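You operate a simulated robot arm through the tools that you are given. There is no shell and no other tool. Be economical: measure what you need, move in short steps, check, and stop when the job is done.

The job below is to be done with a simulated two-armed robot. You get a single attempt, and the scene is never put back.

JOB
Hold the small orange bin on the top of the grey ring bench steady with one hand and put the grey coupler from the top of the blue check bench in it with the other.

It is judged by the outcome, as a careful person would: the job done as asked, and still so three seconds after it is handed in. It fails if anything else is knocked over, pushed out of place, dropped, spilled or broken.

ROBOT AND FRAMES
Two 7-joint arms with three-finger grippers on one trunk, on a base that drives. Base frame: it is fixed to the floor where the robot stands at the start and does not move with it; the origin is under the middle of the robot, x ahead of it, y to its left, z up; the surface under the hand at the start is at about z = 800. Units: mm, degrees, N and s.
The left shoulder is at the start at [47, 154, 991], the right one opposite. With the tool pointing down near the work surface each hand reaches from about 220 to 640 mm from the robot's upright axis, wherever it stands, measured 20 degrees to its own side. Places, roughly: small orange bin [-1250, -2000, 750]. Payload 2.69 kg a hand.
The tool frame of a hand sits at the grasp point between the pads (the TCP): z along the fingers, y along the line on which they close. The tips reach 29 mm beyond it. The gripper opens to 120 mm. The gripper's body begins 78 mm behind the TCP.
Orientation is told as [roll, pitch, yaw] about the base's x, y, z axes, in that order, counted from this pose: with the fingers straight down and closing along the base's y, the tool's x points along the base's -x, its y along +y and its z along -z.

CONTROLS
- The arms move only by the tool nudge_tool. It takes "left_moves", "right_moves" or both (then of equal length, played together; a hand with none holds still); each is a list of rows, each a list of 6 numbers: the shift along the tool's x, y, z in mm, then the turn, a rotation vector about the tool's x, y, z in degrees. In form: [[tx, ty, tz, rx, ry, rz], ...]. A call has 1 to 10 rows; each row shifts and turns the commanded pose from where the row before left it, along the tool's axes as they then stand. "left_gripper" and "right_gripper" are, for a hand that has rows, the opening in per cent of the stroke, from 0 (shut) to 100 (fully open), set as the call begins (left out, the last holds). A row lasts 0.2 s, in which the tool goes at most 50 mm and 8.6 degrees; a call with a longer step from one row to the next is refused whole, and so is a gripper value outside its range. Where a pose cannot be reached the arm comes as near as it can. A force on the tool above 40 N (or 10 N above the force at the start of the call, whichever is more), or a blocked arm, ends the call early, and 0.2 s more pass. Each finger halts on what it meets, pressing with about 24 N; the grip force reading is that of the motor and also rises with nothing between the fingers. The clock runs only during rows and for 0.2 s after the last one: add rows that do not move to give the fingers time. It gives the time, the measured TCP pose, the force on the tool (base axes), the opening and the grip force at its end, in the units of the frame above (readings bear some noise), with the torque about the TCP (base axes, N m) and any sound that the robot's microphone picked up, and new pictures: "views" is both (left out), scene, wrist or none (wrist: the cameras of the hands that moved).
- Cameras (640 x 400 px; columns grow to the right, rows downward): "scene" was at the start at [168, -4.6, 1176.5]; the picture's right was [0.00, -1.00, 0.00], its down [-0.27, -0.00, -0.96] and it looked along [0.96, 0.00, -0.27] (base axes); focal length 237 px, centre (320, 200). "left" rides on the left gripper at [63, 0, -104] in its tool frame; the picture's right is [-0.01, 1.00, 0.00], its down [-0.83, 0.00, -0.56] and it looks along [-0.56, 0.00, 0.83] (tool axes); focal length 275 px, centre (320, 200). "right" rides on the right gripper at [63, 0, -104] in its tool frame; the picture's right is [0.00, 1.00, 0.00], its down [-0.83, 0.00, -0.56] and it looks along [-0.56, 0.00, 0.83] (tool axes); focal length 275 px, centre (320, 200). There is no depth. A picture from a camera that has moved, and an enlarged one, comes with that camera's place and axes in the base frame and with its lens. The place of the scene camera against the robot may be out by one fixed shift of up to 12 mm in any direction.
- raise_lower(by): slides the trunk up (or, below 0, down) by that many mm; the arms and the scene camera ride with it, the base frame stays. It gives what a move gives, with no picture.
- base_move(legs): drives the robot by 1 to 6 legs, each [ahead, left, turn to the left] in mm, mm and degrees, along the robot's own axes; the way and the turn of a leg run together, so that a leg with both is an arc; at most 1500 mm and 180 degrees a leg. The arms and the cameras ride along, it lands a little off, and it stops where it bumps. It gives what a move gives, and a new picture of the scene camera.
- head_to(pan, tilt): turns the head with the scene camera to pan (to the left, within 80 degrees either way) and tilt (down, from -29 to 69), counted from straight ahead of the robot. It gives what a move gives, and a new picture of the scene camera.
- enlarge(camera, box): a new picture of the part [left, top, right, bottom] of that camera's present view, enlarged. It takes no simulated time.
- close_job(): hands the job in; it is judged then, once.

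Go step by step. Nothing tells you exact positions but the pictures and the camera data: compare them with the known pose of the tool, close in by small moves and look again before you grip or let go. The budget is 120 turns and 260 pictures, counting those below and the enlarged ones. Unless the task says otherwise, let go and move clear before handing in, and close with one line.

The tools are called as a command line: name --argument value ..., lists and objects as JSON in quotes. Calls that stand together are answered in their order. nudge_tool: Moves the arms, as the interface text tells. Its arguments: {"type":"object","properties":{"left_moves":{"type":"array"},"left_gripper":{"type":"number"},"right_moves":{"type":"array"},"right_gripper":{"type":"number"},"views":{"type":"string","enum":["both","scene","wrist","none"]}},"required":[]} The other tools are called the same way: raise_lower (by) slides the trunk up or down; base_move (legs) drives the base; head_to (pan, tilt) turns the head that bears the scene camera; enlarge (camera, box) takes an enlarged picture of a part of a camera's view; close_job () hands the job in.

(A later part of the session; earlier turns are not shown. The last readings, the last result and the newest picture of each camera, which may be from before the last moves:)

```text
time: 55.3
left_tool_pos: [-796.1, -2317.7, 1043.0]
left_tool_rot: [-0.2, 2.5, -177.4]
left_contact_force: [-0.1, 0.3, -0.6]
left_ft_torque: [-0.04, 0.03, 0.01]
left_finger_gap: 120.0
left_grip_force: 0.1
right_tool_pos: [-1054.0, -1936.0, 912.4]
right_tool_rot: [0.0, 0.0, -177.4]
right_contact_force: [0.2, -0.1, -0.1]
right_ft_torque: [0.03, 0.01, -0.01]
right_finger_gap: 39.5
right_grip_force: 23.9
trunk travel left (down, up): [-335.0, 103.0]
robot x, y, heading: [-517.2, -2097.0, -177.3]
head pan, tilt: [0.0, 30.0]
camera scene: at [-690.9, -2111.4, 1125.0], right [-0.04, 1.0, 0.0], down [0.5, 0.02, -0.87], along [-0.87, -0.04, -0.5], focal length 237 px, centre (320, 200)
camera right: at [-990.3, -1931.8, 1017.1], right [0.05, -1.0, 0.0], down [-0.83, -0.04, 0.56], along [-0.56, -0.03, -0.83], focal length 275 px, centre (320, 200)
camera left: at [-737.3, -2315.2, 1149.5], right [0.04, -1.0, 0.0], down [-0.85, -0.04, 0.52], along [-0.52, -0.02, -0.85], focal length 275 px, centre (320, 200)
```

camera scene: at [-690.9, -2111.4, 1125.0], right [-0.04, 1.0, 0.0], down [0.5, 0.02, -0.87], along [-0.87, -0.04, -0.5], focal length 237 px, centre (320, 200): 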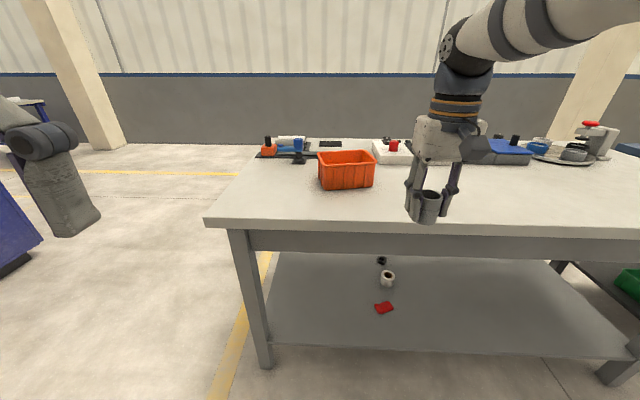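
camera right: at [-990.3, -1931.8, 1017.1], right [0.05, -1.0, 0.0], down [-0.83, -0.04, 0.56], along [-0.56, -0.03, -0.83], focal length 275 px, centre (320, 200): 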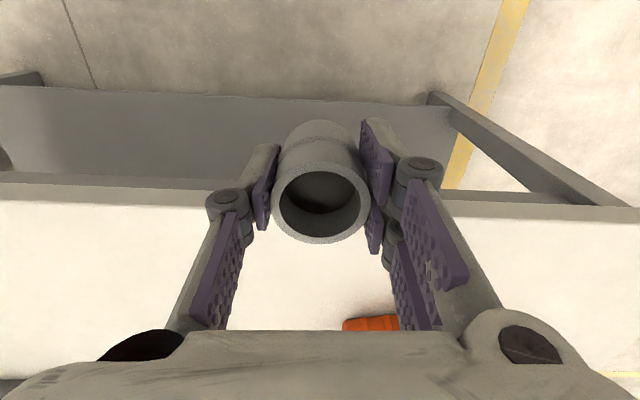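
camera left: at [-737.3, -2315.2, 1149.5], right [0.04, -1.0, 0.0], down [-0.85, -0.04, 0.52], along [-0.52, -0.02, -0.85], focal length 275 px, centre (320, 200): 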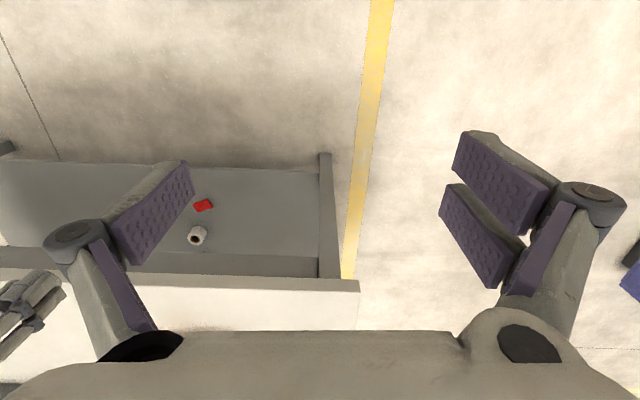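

Bench top is about z=827 with its front edge at x≈-1119. The bin is about 150×105×70 mm, centred near [-1333,-2071], rim about 897. I'll raise the right hand and drive closer.

nudge_tool --right_moves '[[20, 0, -40, 0, 0, 0], [20, 0, -40, 0, 0, 0], [20, 0, -20, 0, 0, 0], [20, 0, 0, 0, 0, 0], [0, 0, 0, 0, 0, 0]]' --views "none"

base_move --legs '[[270, -30, 0]]'

head_to --pan 0 --tilt 45

```text
time: 56.5
left_tool_pos: [-796.6, -2317.6, 1043.9]
left_tool_rot: [-0.1, 2.5, -177.3]
left_contact_force: [0.2, -0.4, -0.1]
left_ft_torque: [0.0, 0.02, -0.01]
left_finger_gap: 119.9
left_grip_force: 0.1
right_tool_pos: [-974.2, -1931.2, 1013.9]
right_tool_rot: [0.1, 0.0, -177.5]
right_contact_force: [0.0, -0.4, -1.3]
right_ft_torque: [0.01, 0.03, 0.02]
right_finger_gap: 39.6
right_grip_force: 24.2
trunk travel left (down, up): [-335.0, 103.0]
robot x, y, heading: [-520.3, -2098.4, -177.6]
head pan, tilt: [0.0, 30.0]
```

```text
time: 58.4
left_tool_pos: [-1068.7, -2299.6, 1043.1]
left_tool_rot: [-0.2, 2.5, -177.3]
left_contact_force: [0.7, -0.1, -0.1]
left_ft_torque: [0.0, -0.03, 0.0]
left_finger_gap: 119.9
left_grip_force: 0.1
right_tool_pos: [-1246.4, -1913.4, 1012.7]
right_tool_rot: [0.1, 0.0, -177.4]
right_contact_force: [0.0, -0.6, -0.7]
right_ft_torque: [0.04, -0.01, 0.02]
right_finger_gap: 39.6
right_grip_force: 24.4
trunk travel left (down, up): [-335.0, 103.0]
robot x, y, heading: [-792.9, -2080.1, -177.6]
head pan, tilt: [0.0, 30.0]
camera scene: at [-962.8, -2093.3, 1124.9], right [-0.04, 1.0, 0.0], down [0.5, 0.02, -0.87], along [-0.86, -0.04, -0.5], focal length 237 px, centre (320, 200)
```

scene: 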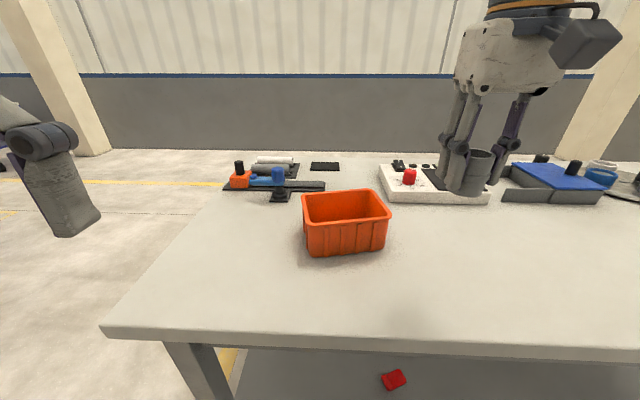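

```text
time: 59.2
left_tool_pos: [-1067.9, -2298.8, 1042.2]
left_tool_rot: [-0.1, 2.5, -177.2]
left_contact_force: [0.3, 0.1, 0.7]
left_ft_torque: [0.01, 0.03, -0.03]
left_finger_gap: 120.3
left_grip_force: 0.0
right_tool_pos: [-1245.5, -1913.3, 1013.8]
right_tool_rot: [0.1, 0.0, -177.5]
right_contact_force: [0.7, 0.2, 0.0]
right_ft_torque: [-0.05, 0.02, 0.03]
right_finger_gap: 39.6
right_grip_force: 24.2
trunk travel left (down, up): [-335.0, 103.0]
robot x, y, heading: [-792.7, -2079.3, -177.6]
head pan, tilt: [0.0, 45.0]
camera scene: at [-953.2, -2092.9, 1102.5], right [-0.04, 1.0, 0.0], down [0.71, 0.03, -0.71], along [-0.71, -0.03, -0.71], focal length 237 px, centre (320, 200)
```

scene: 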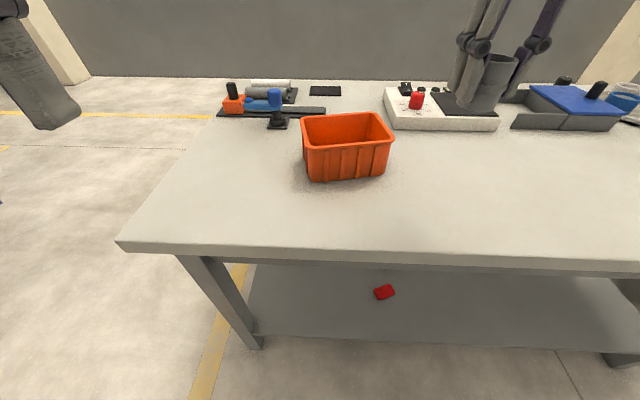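

I'll bring the left wrist camera over the bin for accurate measurement.

nudge_tool --left_moves '[[-28, -36, 8, 0, 0, 0], [-28, -36, 8, 0, 0, 0], [-28, -36, 8, 0, 0, 0], [-28, -36, 8, 0, 0, 0], [0, 0, 0, 0, 0, 0]]' --views "wrist"

enlarge --camera "scene" --box '[260, 80, 420, 200]'

```text
time: 60.4
left_tool_pos: [-1186.9, -2158.6, 1007.8]
left_tool_rot: [-0.2, 2.6, -177.3]
left_contact_force: [0.7, -1.2, -0.1]
left_ft_torque: [0.04, 0.05, -0.02]
left_finger_gap: 119.9
left_grip_force: 0.0
right_tool_pos: [-1245.4, -1912.8, 1013.8]
right_tool_rot: [0.1, 0.1, -177.5]
right_contact_force: [-0.4, 0.5, -1.3]
right_ft_torque: [0.03, -0.02, 0.01]
right_finger_gap: 39.5
right_grip_force: 23.7
trunk travel left (down, up): [-335.0, 103.0]
robot x, y, heading: [-791.4, -2082.2, -177.5]
head pan, tilt: [0.0, 45.0]
camera left: at [-1127.5, -2156.7, 1114.6], right [0.04, -1.0, 0.0], down [-0.85, -0.04, 0.52], along [-0.52, -0.02, -0.85], focal length 275 px, centre (320, 200)
```

left: 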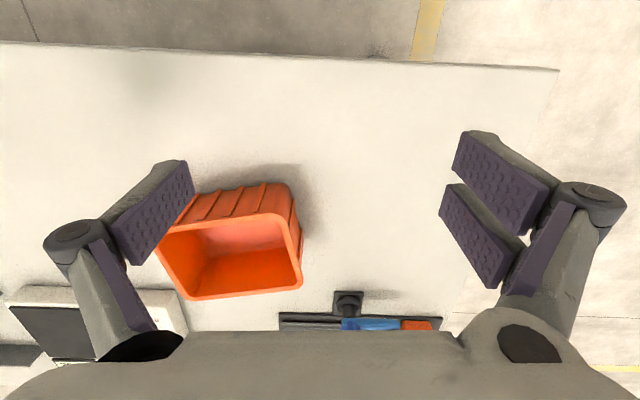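

```text
3.33 times, centred on (340, 140) of scene
camera zoom: at [-953.0, -2093.3, 1102.4], right [-0.04, 1.0, 0.0], down [0.71, 0.03, -0.71], along [-0.71, -0.03, -0.71], focal length 791 px, centre (253, 400)
```

zoom: 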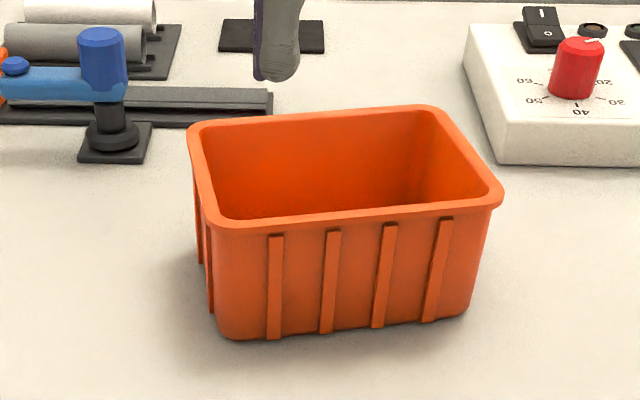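

I want a better baseline from the wrist camera, so I'll shift the left hand right while moving the right hand aside, with the left gripper half closed.

nudge_tool --left_moves '[[0, -30, 0, 0, 0, 0], [0, -30, 0, 0, 0, 0], [0, -30, 0, 0, 0, 0], [0, 0, 0, 0, 0, 0]]' --right_moves '[[0, -30, -10, 0, 0, 0], [0, -25, 0, 0, 0, 0], [0, 0, 0, 0, 0, 0], [0, 0, 0, 0, 0, 0]]' --left_gripper 55 --views "wrist"

enlarge --camera "left" --box '[220, 150, 420, 330]'

```text
time: 61.4
left_tool_pos: [-1189.5, -2069.5, 1006.3]
left_tool_rot: [-0.2, 2.5, -177.3]
left_contact_force: [0.7, -0.2, 0.3]
left_ft_torque: [-0.03, -0.01, -0.03]
left_finger_gap: 65.9
left_grip_force: 0.0
right_tool_pos: [-1247.7, -1859.6, 1021.9]
right_tool_rot: [0.1, -0.1, -177.5]
right_contact_force: [0.2, -0.1, -1.1]
right_ft_torque: [-0.01, 0.01, -0.01]
right_finger_gap: 39.5
right_grip_force: 24.0
trunk travel left (down, up): [-335.0, 103.0]
robot x, y, heading: [-794.5, -2077.1, -177.9]
head pan, tilt: [0.0, 45.0]
camera right: at [-1185.6, -1855.5, 1126.7], right [0.05, -1.0, 0.0], down [-0.83, -0.04, 0.56], along [-0.56, -0.03, -0.83], focal length 275 px, centre (320, 200)
camera left: at [-1131.3, -2067.4, 1112.6], right [0.04, -1.0, 0.0], down [-0.85, -0.04, 0.52], along [-0.52, -0.02, -0.85], focal length 275 px, centre (320, 200)
```

right: 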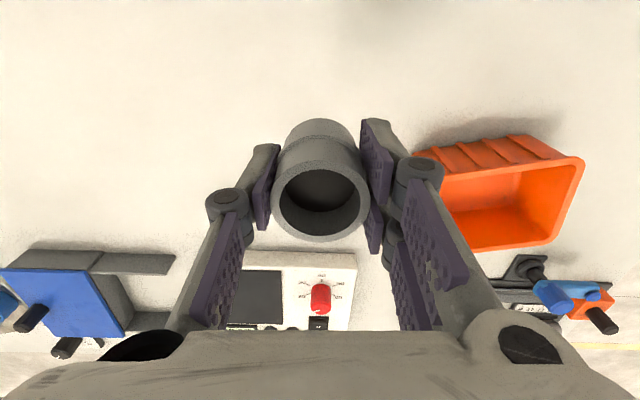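
left: 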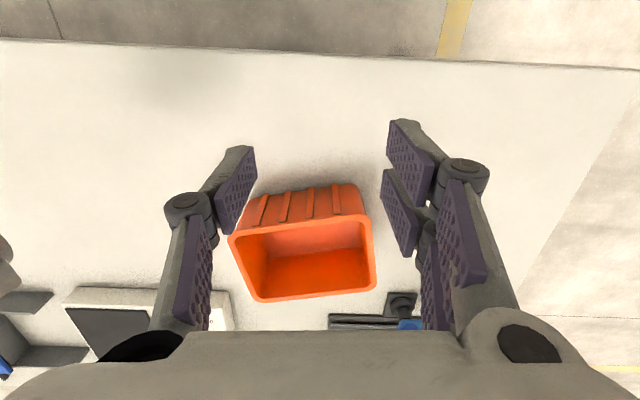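

```text
2.22 times, centred on (320, 240) of left
camera zoom: at [-1131.3, -2067.4, 1112.6], right [0.04, -1.0, 0.0], down [-0.85, -0.04, 0.52], along [-0.52, -0.02, -0.85], focal length 612 px, centre (320, 111)
```

zoom: 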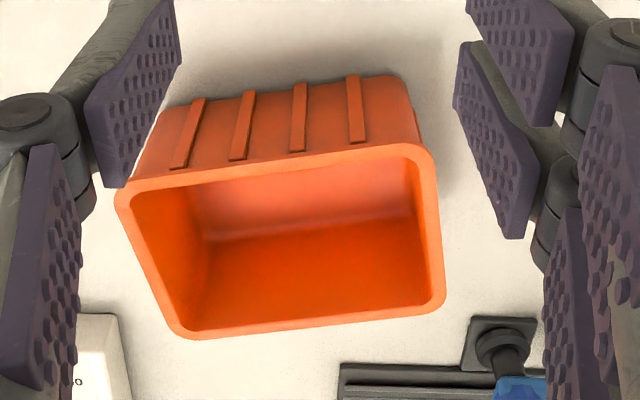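

Two wrist views put the rim at about z=876: centre about [-1364,-2061], 154×114 mm, rotated about 11.5°. I'll drive 70 mm closer, then tilt the left hand to pinch the bin's left wall with its wrist leaning back out of the way.

base_move --legs '[[70, 0, 0]]'

nudge_tool --left_moves '[[0, 30, -10, 0, 0, 0], [0, 30, -10, 0, 0, 0], [0, 0, 0, 0, 0, -8.5], [0, 0, 0, 0, -8, 0], [0, 0, 0, 0, -8, 0], [0, 0, 0, 0, -8, 0], [0, 0, 0, 0, -8, 0], [0, 0, 0, 0, -8, 0], [0, 0, 0, 0, 0, 0]]' --views "both"

```text
time: 62.4
left_tool_pos: [-1260.4, -2073.2, 1005.5]
left_tool_rot: [-0.2, 2.6, -177.4]
left_contact_force: [-0.5, -0.5, 0.0]
left_ft_torque: [-0.01, -0.04, 0.0]
left_finger_gap: 66.1
left_grip_force: 0.2
right_tool_pos: [-1319.9, -1862.5, 1022.4]
right_tool_rot: [0.1, 0.0, -177.5]
right_contact_force: [0.2, -0.2, -0.3]
right_ft_torque: [0.03, -0.02, 0.02]
right_finger_gap: 39.8
right_grip_force: 23.8
trunk travel left (down, up): [-335.0, 103.0]
robot x, y, heading: [-862.0, -2083.9, -177.4]
head pan, tilt: [0.0, 45.0]
camera scene: at [-1023.7, -2096.2, 1102.3], right [-0.04, 1.0, 0.0], down [0.71, 0.03, -0.71], along [-0.71, -0.03, -0.71], focal length 237 px, centre (320, 200)
```

scene: 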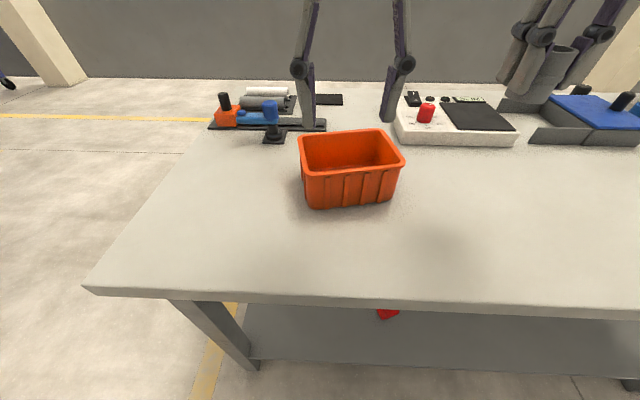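

```text
time: 64.1
left_tool_pos: [-1301.9, -2149.1, 1064.3]
left_tool_rot: [-10.7, -29.5, -153.5]
left_contact_force: [-0.3, 0.3, 0.2]
left_ft_torque: [0.0, -0.03, 0.02]
left_finger_gap: 66.0
left_grip_force: 0.1
right_tool_pos: [-1318.7, -1862.3, 1022.1]
right_tool_rot: [0.0, 0.1, -177.5]
right_contact_force: [-0.8, -0.6, 0.0]
right_ft_torque: [0.03, -0.02, 0.01]
right_finger_gap: 39.5
right_grip_force: 24.5
trunk travel left (down, up): [-335.0, 103.0]
robot x, y, heading: [-861.8, -2082.0, -177.4]
head pan, tilt: [0.0, 45.0]
stopped in row 8 (left hand): the arm was blocked; the commanded pose is now the measured one
camera scene: at [-1022.5, -2103.0, 1102.8], right [-0.13, 0.99, 0.0], down [0.7, 0.09, -0.71], along [-0.7, -0.09, -0.71], focal length 237 px, centre (320, 200)
camera left: at [-1198.1, -2119.8, 1120.6], right [0.35, -0.92, -0.16], down [-0.36, -0.29, 0.89], along [-0.86, -0.25, -0.43], focal length 275 px, centre (320, 200)
```

scene: 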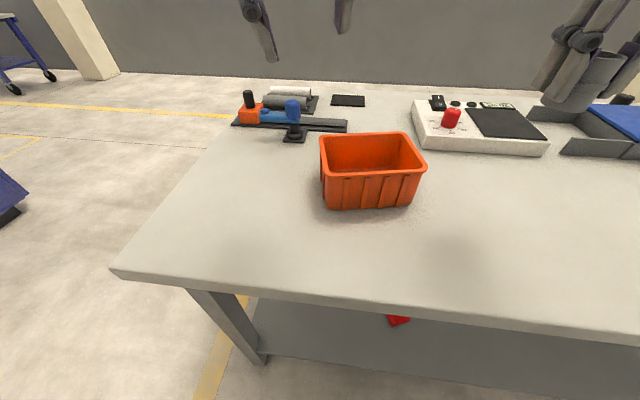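
left: 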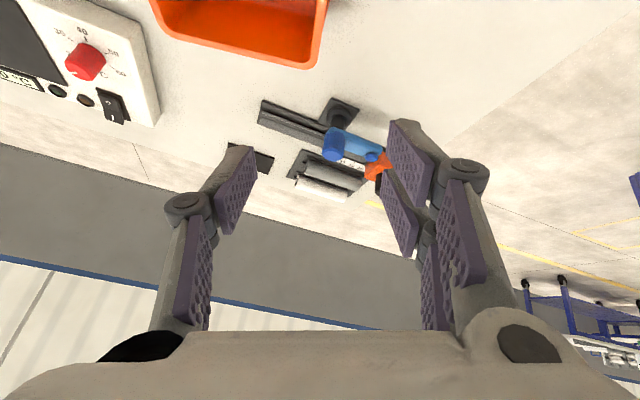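

The tilted left arm ran into the robot's own head. I'll undo most of the tilt.

nudge_tool --left_moves '[[0, 15, 0, 0, 8, 0], [0, 10, 0, 0, 8, 0], [0, 0, 0, 0, 8, 0], [0, 0, 0, 0, 0, 0]]' --views "none"

base_move --legs '[[-60, 0, 0]]'

head_to --pan 0 --tilt 45

```text
time: 65.1
left_tool_pos: [-1291.7, -2170.7, 1060.2]
left_tool_rot: [-9.5, -6.1, -158.2]
left_contact_force: [0.0, -0.2, 0.5]
left_ft_torque: [0.0, 0.0, 0.02]
left_finger_gap: 66.0
left_grip_force: 0.1
right_tool_pos: [-1317.9, -1861.9, 1021.6]
right_tool_rot: [0.2, -0.1, -177.5]
right_contact_force: [0.5, 0.9, -1.1]
right_ft_torque: [0.0, 0.05, 0.02]
right_finger_gap: 39.5
right_grip_force: 24.1
trunk travel left (down, up): [-335.0, 103.0]
robot x, y, heading: [-859.6, -2086.2, -177.2]
head pan, tilt: [0.0, 45.0]
```

```text
time: 66.1
left_tool_pos: [-1230.3, -2168.8, 1059.9]
left_tool_rot: [-9.4, -6.2, -158.2]
left_contact_force: [-0.1, 1.0, 0.2]
left_ft_torque: [0.01, 0.01, 0.0]
left_finger_gap: 65.9
left_grip_force: 0.1
right_tool_pos: [-1257.5, -1859.3, 1022.3]
right_tool_rot: [0.1, 0.1, -177.5]
right_contact_force: [0.1, 0.0, -1.1]
right_ft_torque: [-0.01, -0.01, 0.0]
right_finger_gap: 39.6
right_grip_force: 24.1
trunk travel left (down, up): [-335.0, 103.0]
robot x, y, heading: [-803.0, -2080.8, -177.5]
head pan, tilt: [0.0, 45.0]
camera scene: at [-962.4, -2093.4, 1102.6], right [-0.04, 1.0, 0.0], down [0.71, 0.03, -0.71], along [-0.71, -0.03, -0.71], focal length 237 px, centre (320, 200)
```

scene: 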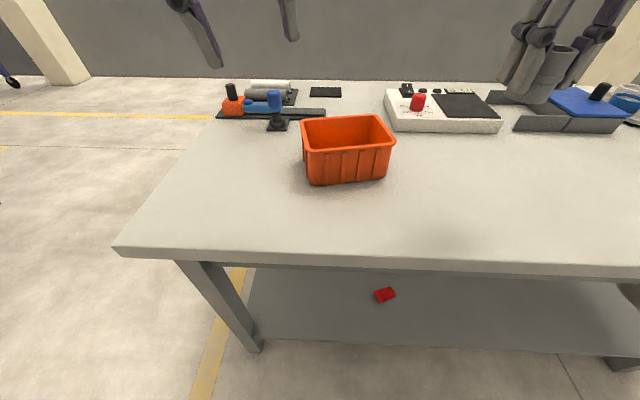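

```text
time: 66.7
left_tool_pos: [-1232.4, -2169.3, 1059.8]
left_tool_rot: [-9.4, -6.1, -158.1]
left_contact_force: [0.7, 0.1, -1.0]
left_ft_torque: [-0.01, 0.02, -0.01]
left_finger_gap: 66.0
left_grip_force: 0.0
right_tool_pos: [-1259.5, -1859.6, 1022.2]
right_tool_rot: [0.1, 0.0, -177.6]
right_contact_force: [0.7, 0.1, -1.5]
right_ft_torque: [0.03, 0.03, 0.03]
right_finger_gap: 39.4
right_grip_force: 24.0
trunk travel left (down, up): [-335.0, 103.0]
robot x, y, heading: [-801.5, -2081.1, -177.6]
head pan, tilt: [0.0, 45.0]
camera scene: at [-963.3, -2093.5, 1102.4], right [-0.04, 1.0, 0.0], down [0.71, 0.03, -0.71], along [-0.71, -0.03, -0.71], focal length 237 px, centre (320, 200)
```

scene: 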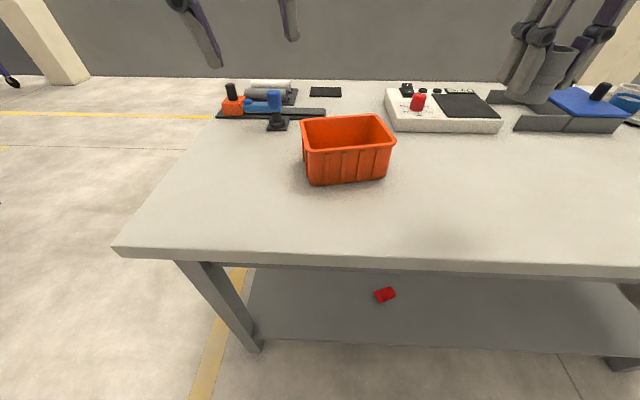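

Head view is restored. Now I'll re-level the left hand, set the yaw to match the bin wall, lower it, then tilt only 24°.

nudge_tool --left_moves '[[0, 0, 20, -4.7, 0, 0], [0, 0, 20, -4.7, 0, 0], [0, 0, 20, 0, 6.1, 0], [-20, 0, 0, 0, 0, 5.15], [-20, 0, 0, 0, 0, 5.15], [-20, 0, 0, 0, -8, 0], [0, 0, 0, 0, -8, 0], [0, 0, 0, 0, -8, 0], [0, 0, 0, 0, 0, 0]]' --views "both"

```text
time: 68.7
left_tool_pos: [-1298.0, -2182.6, 1000.8]
left_tool_rot: [0.0, -24.2, -168.4]
left_contact_force: [-0.2, 0.4, 0.0]
left_ft_torque: [0.01, 0.01, 0.0]
left_finger_gap: 66.2
left_grip_force: 0.1
right_tool_pos: [-1258.2, -1859.1, 1023.2]
right_tool_rot: [0.1, -0.1, -177.5]
right_contact_force: [0.5, -0.4, -0.8]
right_ft_torque: [0.01, -0.01, 0.01]
right_finger_gap: 39.4
right_grip_force: 23.5
trunk travel left (down, up): [-335.0, 103.0]
robot x, y, heading: [-803.4, -2081.2, -177.4]
head pan, tilt: [0.0, 45.0]
camera scene: at [-963.3, -2093.4, 1102.4], right [-0.04, 1.0, 0.0], down [0.71, 0.03, -0.71], along [-0.71, -0.03, -0.71], focal length 237 px, centre (320, 200)
camera left: at [-1198.5, -2162.8, 1069.3], right [0.2, -0.98, 0.0], down [-0.52, -0.1, 0.85], along [-0.83, -0.17, -0.53], focal length 275 px, centre (320, 200)
```

scene: 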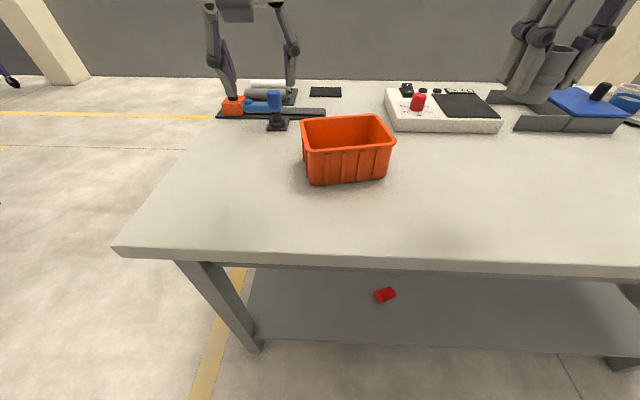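
left: 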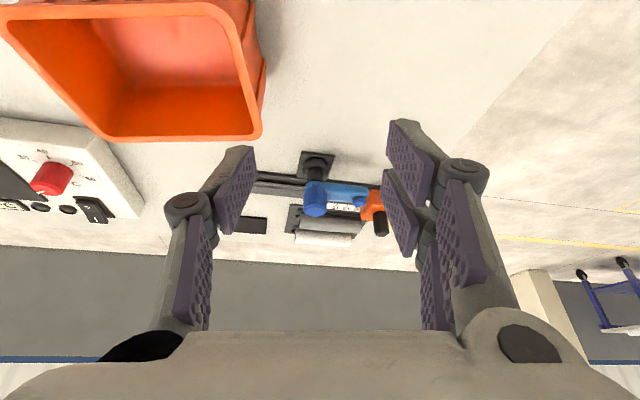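

Orientation is as wanted. Now I'll move over the left wall, still above the rim.

nudge_tool --left_moves '[[0, -28, 0, 0, 0, 0], [0, -28, 0, 0, 0, 0], [0, 0, 24, 0, 0, 0], [0, 0, 24, 0, 0, 0], [0, 0, 0, 0, 0, 0]]' --views "both"

enlarge --camera "scene" --box '[260, 60, 420, 200]'

```text
time: 69.9
left_tool_pos: [-1327.0, -2131.7, 956.7]
left_tool_rot: [0.1, -24.1, -168.4]
left_contact_force: [0.4, -0.9, 0.9]
left_ft_torque: [0.01, 0.04, -0.03]
left_finger_gap: 66.1
left_grip_force: 0.1
right_tool_pos: [-1257.1, -1859.0, 1022.1]
right_tool_rot: [0.1, 0.0, -177.5]
right_contact_force: [-0.5, -1.0, -0.5]
right_ft_torque: [-0.01, 0.0, -0.01]
right_finger_gap: 39.4
right_grip_force: 24.0
trunk travel left (down, up): [-335.0, 103.0]
robot x, y, heading: [-802.8, -2082.4, -177.3]
head pan, tilt: [0.0, 45.0]
camera scene: at [-963.2, -2093.5, 1102.4], right [-0.04, 1.0, 0.0], down [0.71, 0.03, -0.71], along [-0.71, -0.03, -0.71], focal length 237 px, centre (320, 200)
camera left: at [-1228.2, -2112.6, 1025.8], right [0.2, -0.98, 0.0], down [-0.52, -0.1, 0.85], along [-0.83, -0.17, -0.53], focal length 275 px, centre (320, 200)
```

scene: 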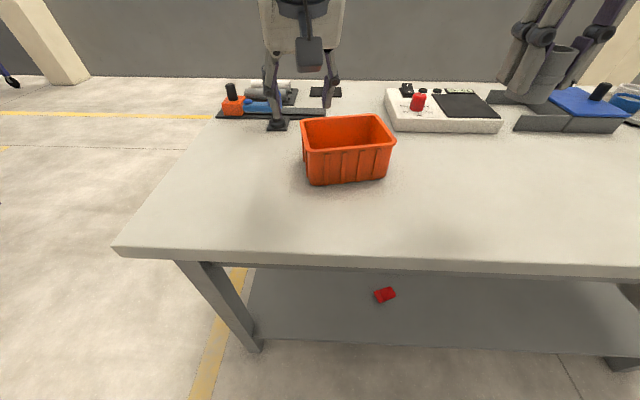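
left: 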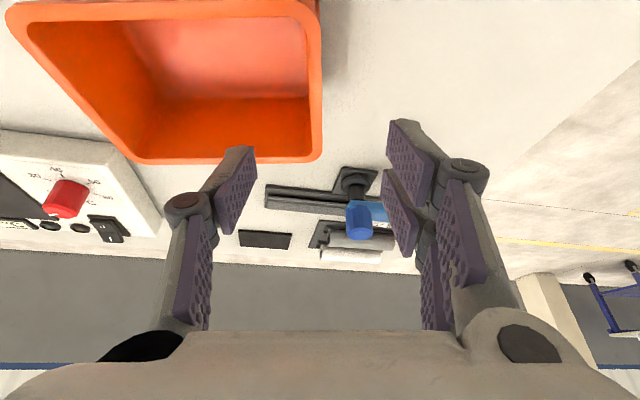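

```text
2.86 times, centred on (340, 130) of scene
camera zoom: at [-963.2, -2093.5, 1102.4], right [-0.04, 1.0, 0.0], down [0.71, 0.03, -0.71], along [-0.71, -0.03, -0.71], focal length 678 px, centre (263, 400)
```

zoom: 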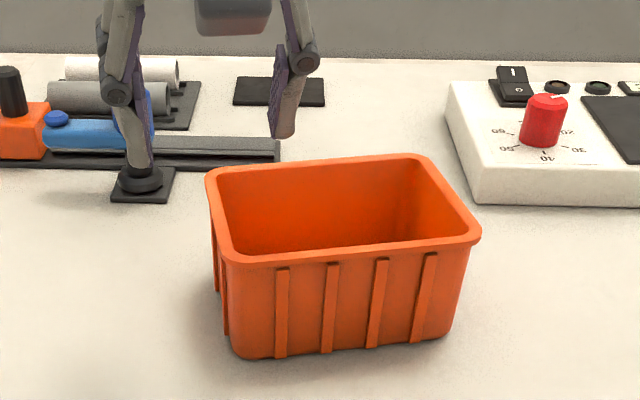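

The gripper is lined up with the left wall. I'll shift 4 mm and descend part-way.

nudge_tool --left_moves '[[10, -4, 23, 0, 0, 0], [10, 0, 23, 0, 0, 0], [0, 0, 0, 0, 0, 0]]' --views "both"

enlarge --camera "scene" --box '[260, 60, 420, 200]'

```text
time: 70.7
left_tool_pos: [-1328.4, -2128.0, 907.1]
left_tool_rot: [0.0, -24.0, -168.4]
left_contact_force: [-0.3, 0.3, -0.5]
left_ft_torque: [0.01, -0.03, 0.02]
left_finger_gap: 65.7
left_grip_force: 0.0
right_tool_pos: [-1258.2, -1859.0, 1022.4]
right_tool_rot: [0.1, 0.0, -177.5]
right_contact_force: [-1.0, 0.1, -0.9]
right_ft_torque: [-0.02, 0.03, -0.01]
right_finger_gap: 39.5
right_grip_force: 23.5
trunk travel left (down, up): [-335.0, 103.0]
robot x, y, heading: [-799.8, -2078.1, -177.4]
head pan, tilt: [0.0, 45.0]
camera scene: at [-963.2, -2093.5, 1102.4], right [-0.04, 1.0, 0.0], down [0.71, 0.03, -0.71], along [-0.71, -0.03, -0.71], focal length 237 px, centre (320, 200)
camera left: at [-1229.1, -2108.5, 976.1], right [0.2, -0.98, 0.0], down [-0.52, -0.1, 0.85], along [-0.83, -0.17, -0.53], focal length 275 px, centre (320, 200)
```

scene: 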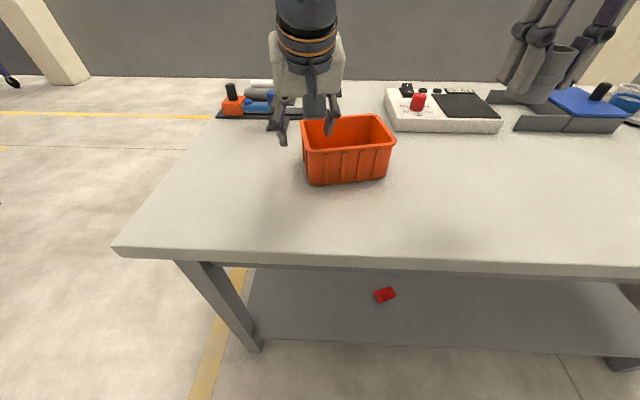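
left: 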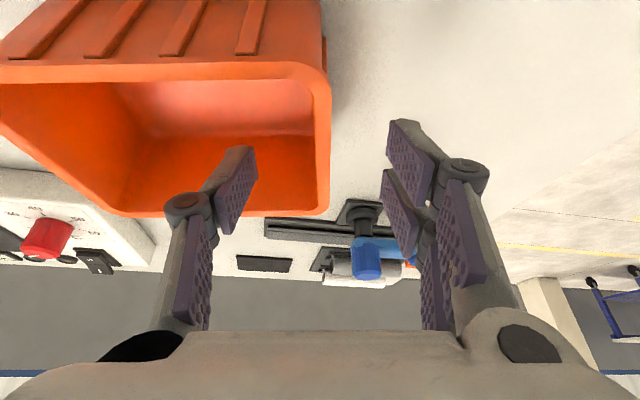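

```text
2.86 times, centred on (340, 130) of scene
camera zoom: at [-963.2, -2093.5, 1102.4], right [-0.04, 1.0, 0.0], down [0.71, 0.03, -0.71], along [-0.71, -0.03, -0.71], focal length 678 px, centre (263, 400)
```

zoom: 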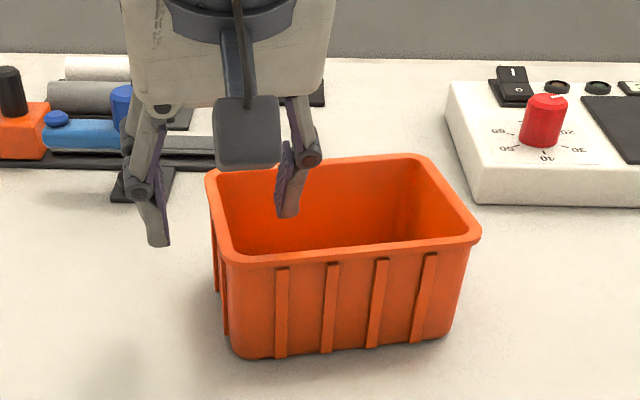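

Wall lies between the fingers. I'll descend to TCP z≈865.

nudge_tool --left_moves '[[9, 0, 19, 0, 0, 0], [9, 0, 19, 0, 0, 0], [0, 0, 0, 0, 0, 0]]' --views "wrist"

enlarge --camera "scene" --box '[260, 60, 420, 200]'

```text
time: 71.5
left_tool_pos: [-1327.0, -2125.8, 864.2]
left_tool_rot: [0.0, -24.2, -168.5]
left_contact_force: [0.5, 0.0, -0.3]
left_ft_torque: [0.0, 0.0, -0.01]
left_finger_gap: 65.9
left_grip_force: 0.1
right_tool_pos: [-1258.9, -1860.5, 1021.7]
right_tool_rot: [0.1, 0.0, -177.4]
right_contact_force: [0.0, 0.9, -0.1]
right_ft_torque: [-0.02, -0.01, 0.01]
right_finger_gap: 39.6
right_grip_force: 24.3
trunk travel left (down, up): [-335.0, 103.0]
robot x, y, heading: [-802.2, -2083.9, -177.9]
head pan, tilt: [0.0, 45.0]
camera left: at [-1228.8, -2107.2, 934.2], right [0.2, -0.98, 0.0], down [-0.52, -0.1, 0.85], along [-0.83, -0.17, -0.53], focal length 275 px, centre (320, 200)
```

left: 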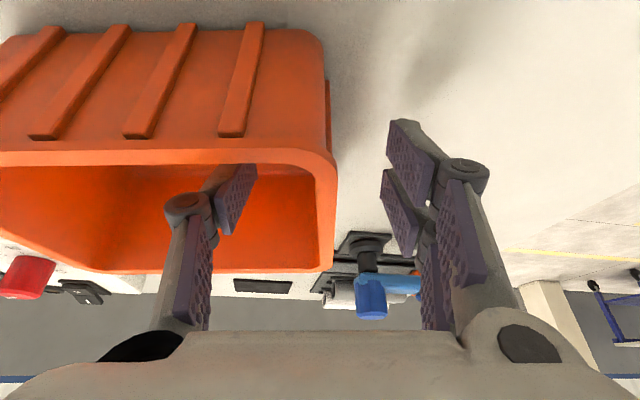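

```text
2.86 times, centred on (340, 130) of scene
camera zoom: at [-963.2, -2093.5, 1102.4], right [-0.04, 1.0, 0.0], down [0.71, 0.03, -0.71], along [-0.71, -0.03, -0.71], focal length 678 px, centre (263, 400)
```

zoom: 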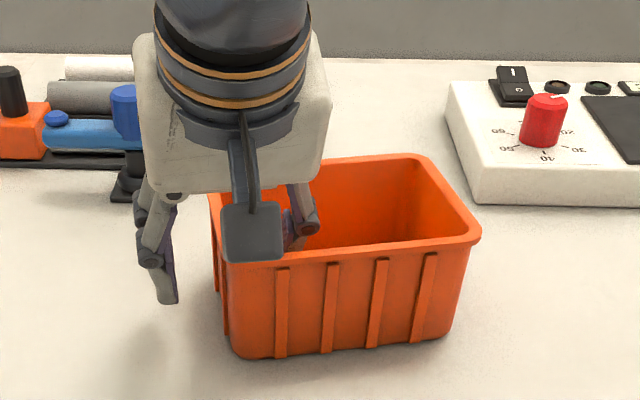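

Shifting 2.5 mm left to centre on the wall, then closing gently on it.

nudge_tool --left_moves '[[0, 2.5, 0, 0, 0, 0], [0, 0, 0, 0, 0, 0]]' --left_gripper 25 --views "wrist"

```text
time: 72.1
left_tool_pos: [-1327.0, -2129.4, 864.8]
left_tool_rot: [0.0, -24.2, -168.5]
left_contact_force: [0.0, 0.6, -0.6]
left_ft_torque: [0.0, 0.01, -0.02]
left_finger_gap: 29.9
left_grip_force: 0.1
right_tool_pos: [-1258.4, -1859.6, 1021.8]
right_tool_rot: [0.1, 0.0, -177.5]
right_contact_force: [-0.4, 0.7, -0.8]
right_ft_torque: [-0.01, -0.01, 0.01]
right_finger_gap: 39.4
right_grip_force: 23.7
trunk travel left (down, up): [-335.0, 103.0]
robot x, y, heading: [-799.0, -2083.1, -177.4]
head pan, tilt: [0.0, 45.0]
camera left: at [-1228.1, -2109.9, 934.0], right [0.2, -0.98, 0.0], down [-0.52, -0.1, 0.85], along [-0.83, -0.17, -0.53], focal length 275 px, centre (320, 200)
```

left: 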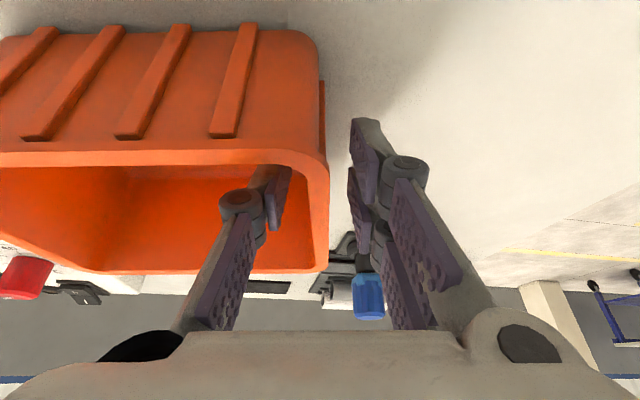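

Centred. Closing fully on the wall.

nudge_tool --left_moves '[[0, 0, 0, 0, 0, 0], [0, 0, 0, 0, 0, 0]]' --left_gripper 0 --views "both"

```text
time: 72.7
left_tool_pos: [-1326.6, -2129.7, 864.9]
left_tool_rot: [0.0, -24.1, -168.4]
left_contact_force: [-0.8, 0.0, -0.7]
left_ft_torque: [0.02, -0.01, 0.1]
left_finger_gap: 6.1
left_grip_force: 23.6
right_tool_pos: [-1259.5, -1858.8, 1022.5]
right_tool_rot: [0.1, 0.1, -177.5]
right_contact_force: [0.0, -1.0, -0.5]
right_ft_torque: [0.02, 0.05, 0.01]
right_finger_gap: 39.5
right_grip_force: 24.0
trunk travel left (down, up): [-335.0, 103.0]
robot x, y, heading: [-801.1, -2084.7, -177.6]
head pan, tilt: [0.0, 45.0]
camera scene: at [-963.3, -2093.5, 1102.4], right [-0.04, 1.0, 0.0], down [0.71, 0.03, -0.71], along [-0.71, -0.03, -0.71], focal length 237 px, centre (320, 200)
camera left: at [-1228.2, -2109.9, 934.1], right [0.2, -0.98, 0.0], down [-0.52, -0.1, 0.85], along [-0.83, -0.17, -0.53], focal length 275 px, centre (320, 200)
```

scene: 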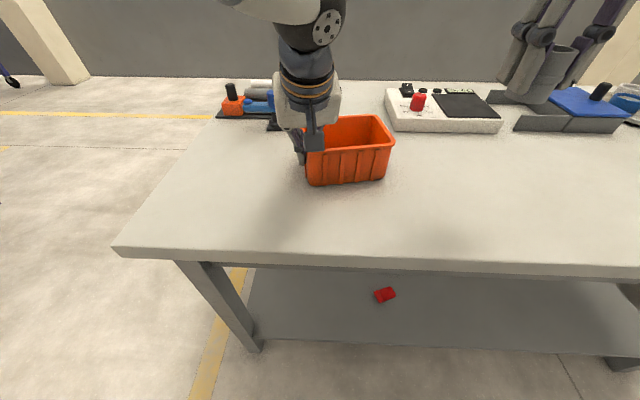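
left: 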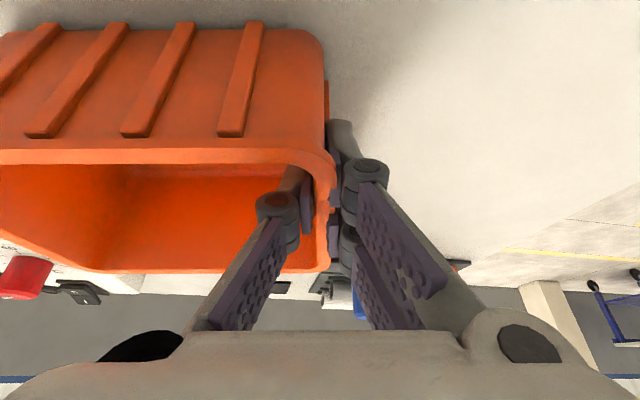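

The bin is held (6 mm, 24 N). I'll bring the coupler in at height, with the right hand yawed so its camera stays away from the left hand.

nudge_tool --right_moves '[[0, 0, 0, 0, 0, -7], [0, 0, 0, 0, 0, -7], [-31.6, 29.2, 10, 0, 0, 0], [-31.6, 29.2, 10, 0, 0, 0], [-31.6, 29.2, 10, 0, 0, 0], [0, 0, 0, 0, 0, 0]]' --views "both"

```text
time: 74.1
left_tool_pos: [-1326.7, -2129.0, 864.7]
left_tool_rot: [0.0, -24.0, -168.5]
left_contact_force: [-0.3, 0.6, 0.8]
left_ft_torque: [0.0, -0.05, 0.01]
left_finger_gap: 5.9
left_grip_force: 23.8
right_tool_pos: [-1323.4, -1969.4, 992.4]
right_tool_rot: [0.1, 0.0, -163.4]
right_contact_force: [0.5, 0.0, -0.9]
right_ft_torque: [0.0, 0.01, 0.0]
right_finger_gap: 39.5
right_grip_force: 24.0
trunk travel left (down, up): [-335.0, 103.0]
robot x, y, heading: [-801.0, -2077.5, -177.3]
head pan, tilt: [0.0, 45.0]
camera scene: at [-963.2, -2093.3, 1102.4], right [-0.04, 1.0, 0.0], down [0.71, 0.03, -0.71], along [-0.71, -0.03, -0.71], focal length 237 px, centre (320, 200)
camera right: at [-1263.3, -1951.1, 1096.7], right [0.29, -0.96, 0.0], down [-0.8, -0.24, 0.56], along [-0.53, -0.16, -0.83], focal length 275 px, centre (320, 200)
```

scene: 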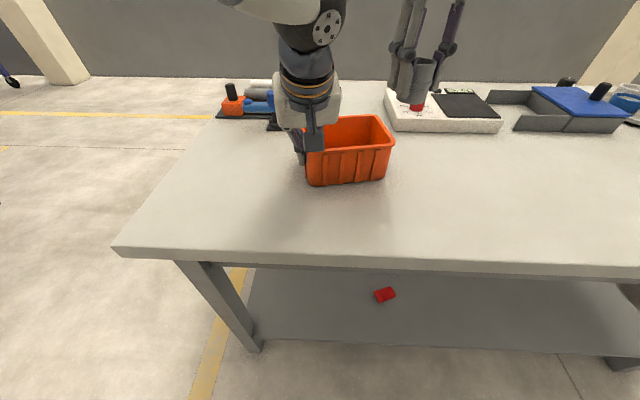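
right: 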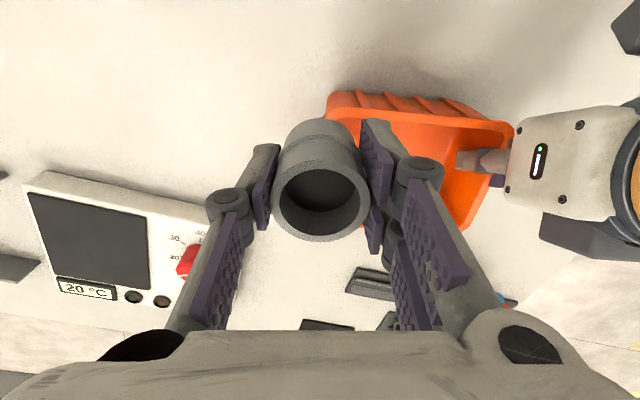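

Clear so far. Continuing over the bin.

nudge_tool --right_moves '[[-22, 15, 0, 0, 0, 0], [-22, 22, 0, 0, 0, 0], [-20, 22, 0, 0, 0, 0], [0, 0, 0, 0, 0, 0]]' --views "both"

enlarge --camera "scene" --box '[250, 20, 450, 190]'

```text
time: 75.1
left_tool_pos: [-1326.7, -2130.6, 865.6]
left_tool_rot: [0.0, -24.1, -168.5]
left_contact_force: [-0.3, -0.1, -0.2]
left_ft_torque: [-0.04, -0.02, -0.01]
left_finger_gap: 6.2
left_grip_force: 24.0
right_tool_pos: [-1343.8, -2029.2, 990.2]
right_tool_rot: [0.1, 0.0, -163.5]
right_contact_force: [0.4, 0.2, 1.1]
right_ft_torque: [-0.02, -0.02, 0.02]
right_finger_gap: 39.6
right_grip_force: 24.0
right hand out of reach, approached as far as the arm can: row 2, 3
trunk travel left (down, up): [-335.0, 103.0]
robot x, y, heading: [-803.1, -2081.3, -177.1]
head pan, tilt: [0.0, 45.0]
camera scene: at [-963.3, -2093.5, 1102.4], right [-0.04, 1.0, 0.0], down [0.71, 0.03, -0.71], along [-0.71, -0.03, -0.71], focal length 237 px, centre (320, 200)
camera right: at [-1282.3, -2010.7, 1094.9], right [0.29, -0.96, 0.0], down [-0.8, -0.24, 0.56], along [-0.53, -0.16, -0.83], focal length 275 px, centre (320, 200)
```

scene: 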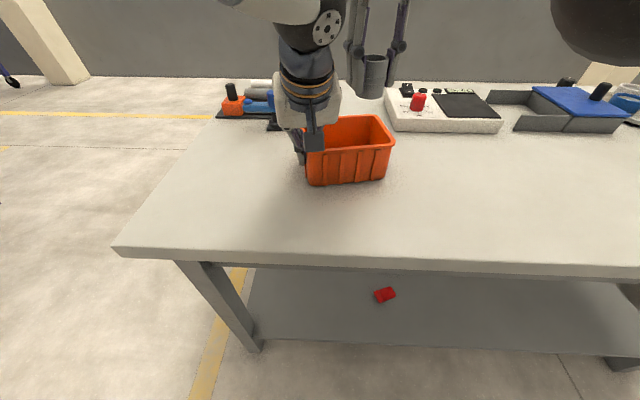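
right: 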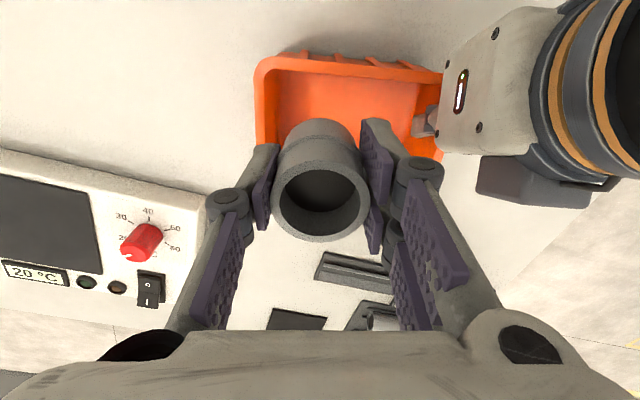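

```text
2.35 times, centred on (350, 105) of scene
camera zoom: at [-963.3, -2093.5, 1102.4], right [-0.04, 1.0, 0.0], down [0.71, 0.03, -0.71], along [-0.71, -0.03, -0.71], focal length 558 px, centre (249, 424)
```

zoom: 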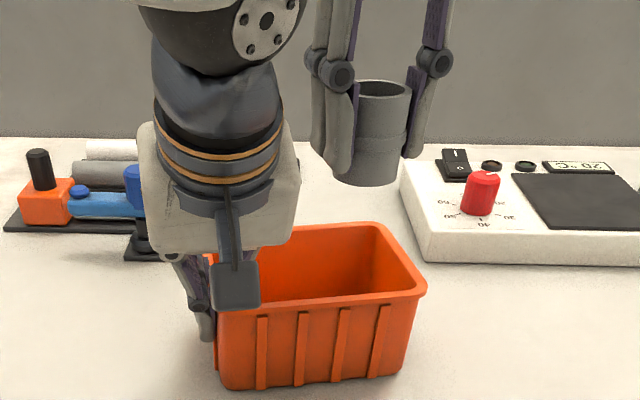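

Reach improves lower down. I'll lower 55 mm (still above the rim), then try forward.

nudge_tool --right_moves '[[0, 0, 28, 0, 0, 0], [0, 0, 28, 0, 0, 0], [-10, 5, 0, 0, 0, 0], [-15, 5, 0, 0, 0, 0], [0, 0, 0, 0, 0, 0]]' --views "both"

enlarge --camera "scene" --box '[250, 20, 450, 190]'

```text
time: 76.3
left_tool_pos: [-1326.5, -2130.7, 865.9]
left_tool_rot: [0.1, -24.1, -168.4]
left_contact_force: [0.6, 0.3, -0.9]
left_ft_torque: [0.02, 0.04, 0.03]
left_finger_gap: 6.1
left_grip_force: 23.9
right_tool_pos: [-1362.0, -2045.7, 934.2]
right_tool_rot: [0.0, 0.0, -163.5]
right_contact_force: [0.4, -0.4, -0.9]
right_ft_torque: [-0.02, -0.02, 0.0]
right_finger_gap: 39.1
right_grip_force: 24.0
right hand out of reach, approached as far as the arm can: row 4
trunk travel left (down, up): [-335.0, 103.0]
robot x, y, heading: [-802.1, -2083.4, -177.4]
head pan, tilt: [0.0, 45.0]
camera scene: at [-963.2, -2093.5, 1102.4], right [-0.04, 1.0, 0.0], down [0.71, 0.03, -0.71], along [-0.71, -0.03, -0.71], focal length 237 px, centre (320, 200)
camera right: at [-1301.2, -2027.8, 1037.6], right [0.29, -0.96, 0.0], down [-0.8, -0.24, 0.56], along [-0.53, -0.16, -0.83], focal length 275 px, centre (320, 200)
```

scene: 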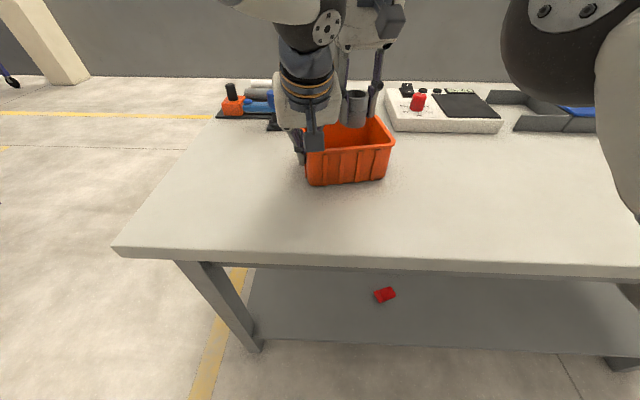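
right: 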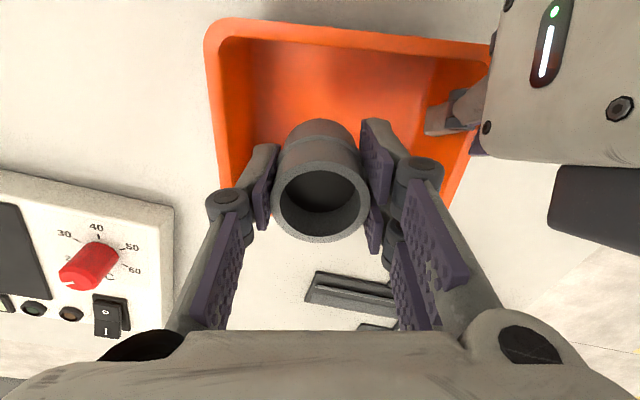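

```text
2.35 times, centred on (350, 105) of scene
camera zoom: at [-963.2, -2093.5, 1102.4], right [-0.04, 1.0, 0.0], down [0.71, 0.03, -0.71], along [-0.71, -0.03, -0.71], focal length 558 px, centre (249, 424)
```

zoom: 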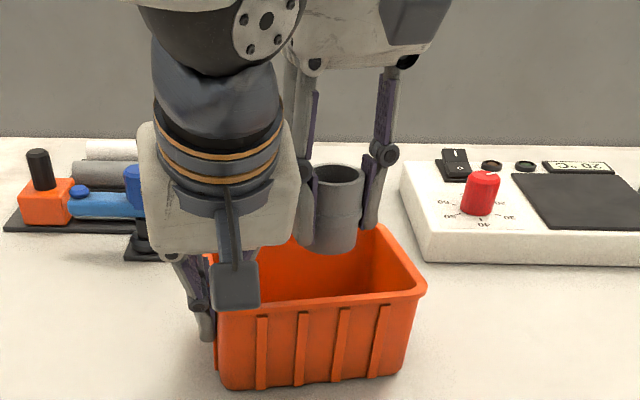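

The coupler is over the bin's interior, slightly right of centre. I'll shift 4 mm right and lower it in steps.

nudge_tool --right_moves '[[0, -4, 15, 0, 0, 0], [0, 0, 20, 0, 0, 0], [0, 0, 15, 0, 0, 0], [0, 0, 0, 0, 0, 0]]' --views "both"

enlarge --camera "scene" --box '[250, 20, 450, 190]'

```text
time: 77.3
left_tool_pos: [-1327.6, -2130.5, 864.6]
left_tool_rot: [0.0, -24.1, -168.4]
left_contact_force: [-0.1, -0.7, -0.8]
left_ft_torque: [0.01, 0.0, 0.04]
left_finger_gap: 6.2
left_grip_force: 24.4
right_tool_pos: [-1361.8, -2044.2, 886.4]
right_tool_rot: [0.1, 0.0, -163.5]
right_contact_force: [-1.0, -0.3, -0.2]
right_ft_torque: [0.01, 0.02, 0.02]
right_finger_gap: 39.6
right_grip_force: 23.7
trunk travel left (down, up): [-335.0, 103.0]
robot x, y, heading: [-799.8, -2079.8, -177.7]
head pan, tilt: [0.0, 45.0]
camera scene: at [-963.3, -2093.5, 1102.4], right [-0.04, 1.0, 0.0], down [0.71, 0.03, -0.71], along [-0.71, -0.03, -0.71], focal length 237 px, centre (320, 200)
camera right: at [-1301.8, -2025.2, 989.8], right [0.29, -0.96, 0.0], down [-0.8, -0.24, 0.56], along [-0.53, -0.16, -0.83], focal length 275 px, centre (320, 200)
```

scene: 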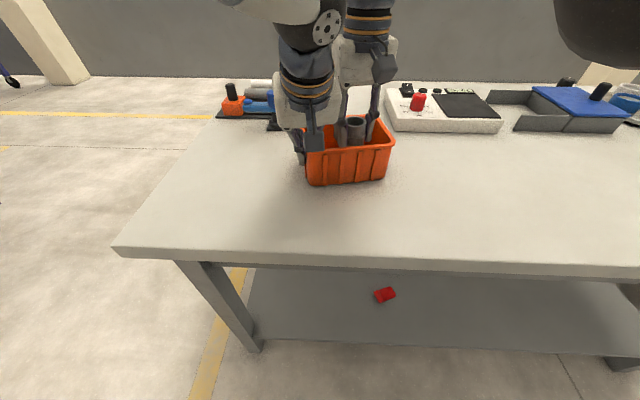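
right: 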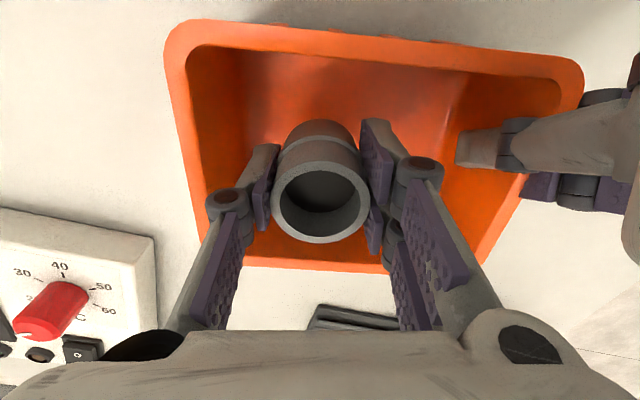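

```text
2.35 times, centred on (350, 105) of scene
camera zoom: at [-963.3, -2093.5, 1102.4], right [-0.04, 1.0, 0.0], down [0.71, 0.03, -0.71], along [-0.71, -0.03, -0.71], focal length 558 px, centre (249, 424)
```

zoom: 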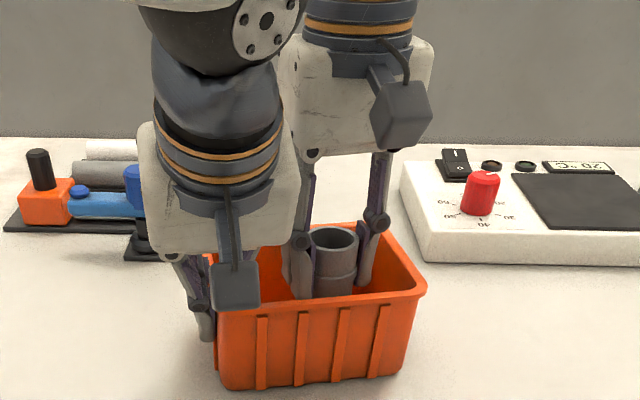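

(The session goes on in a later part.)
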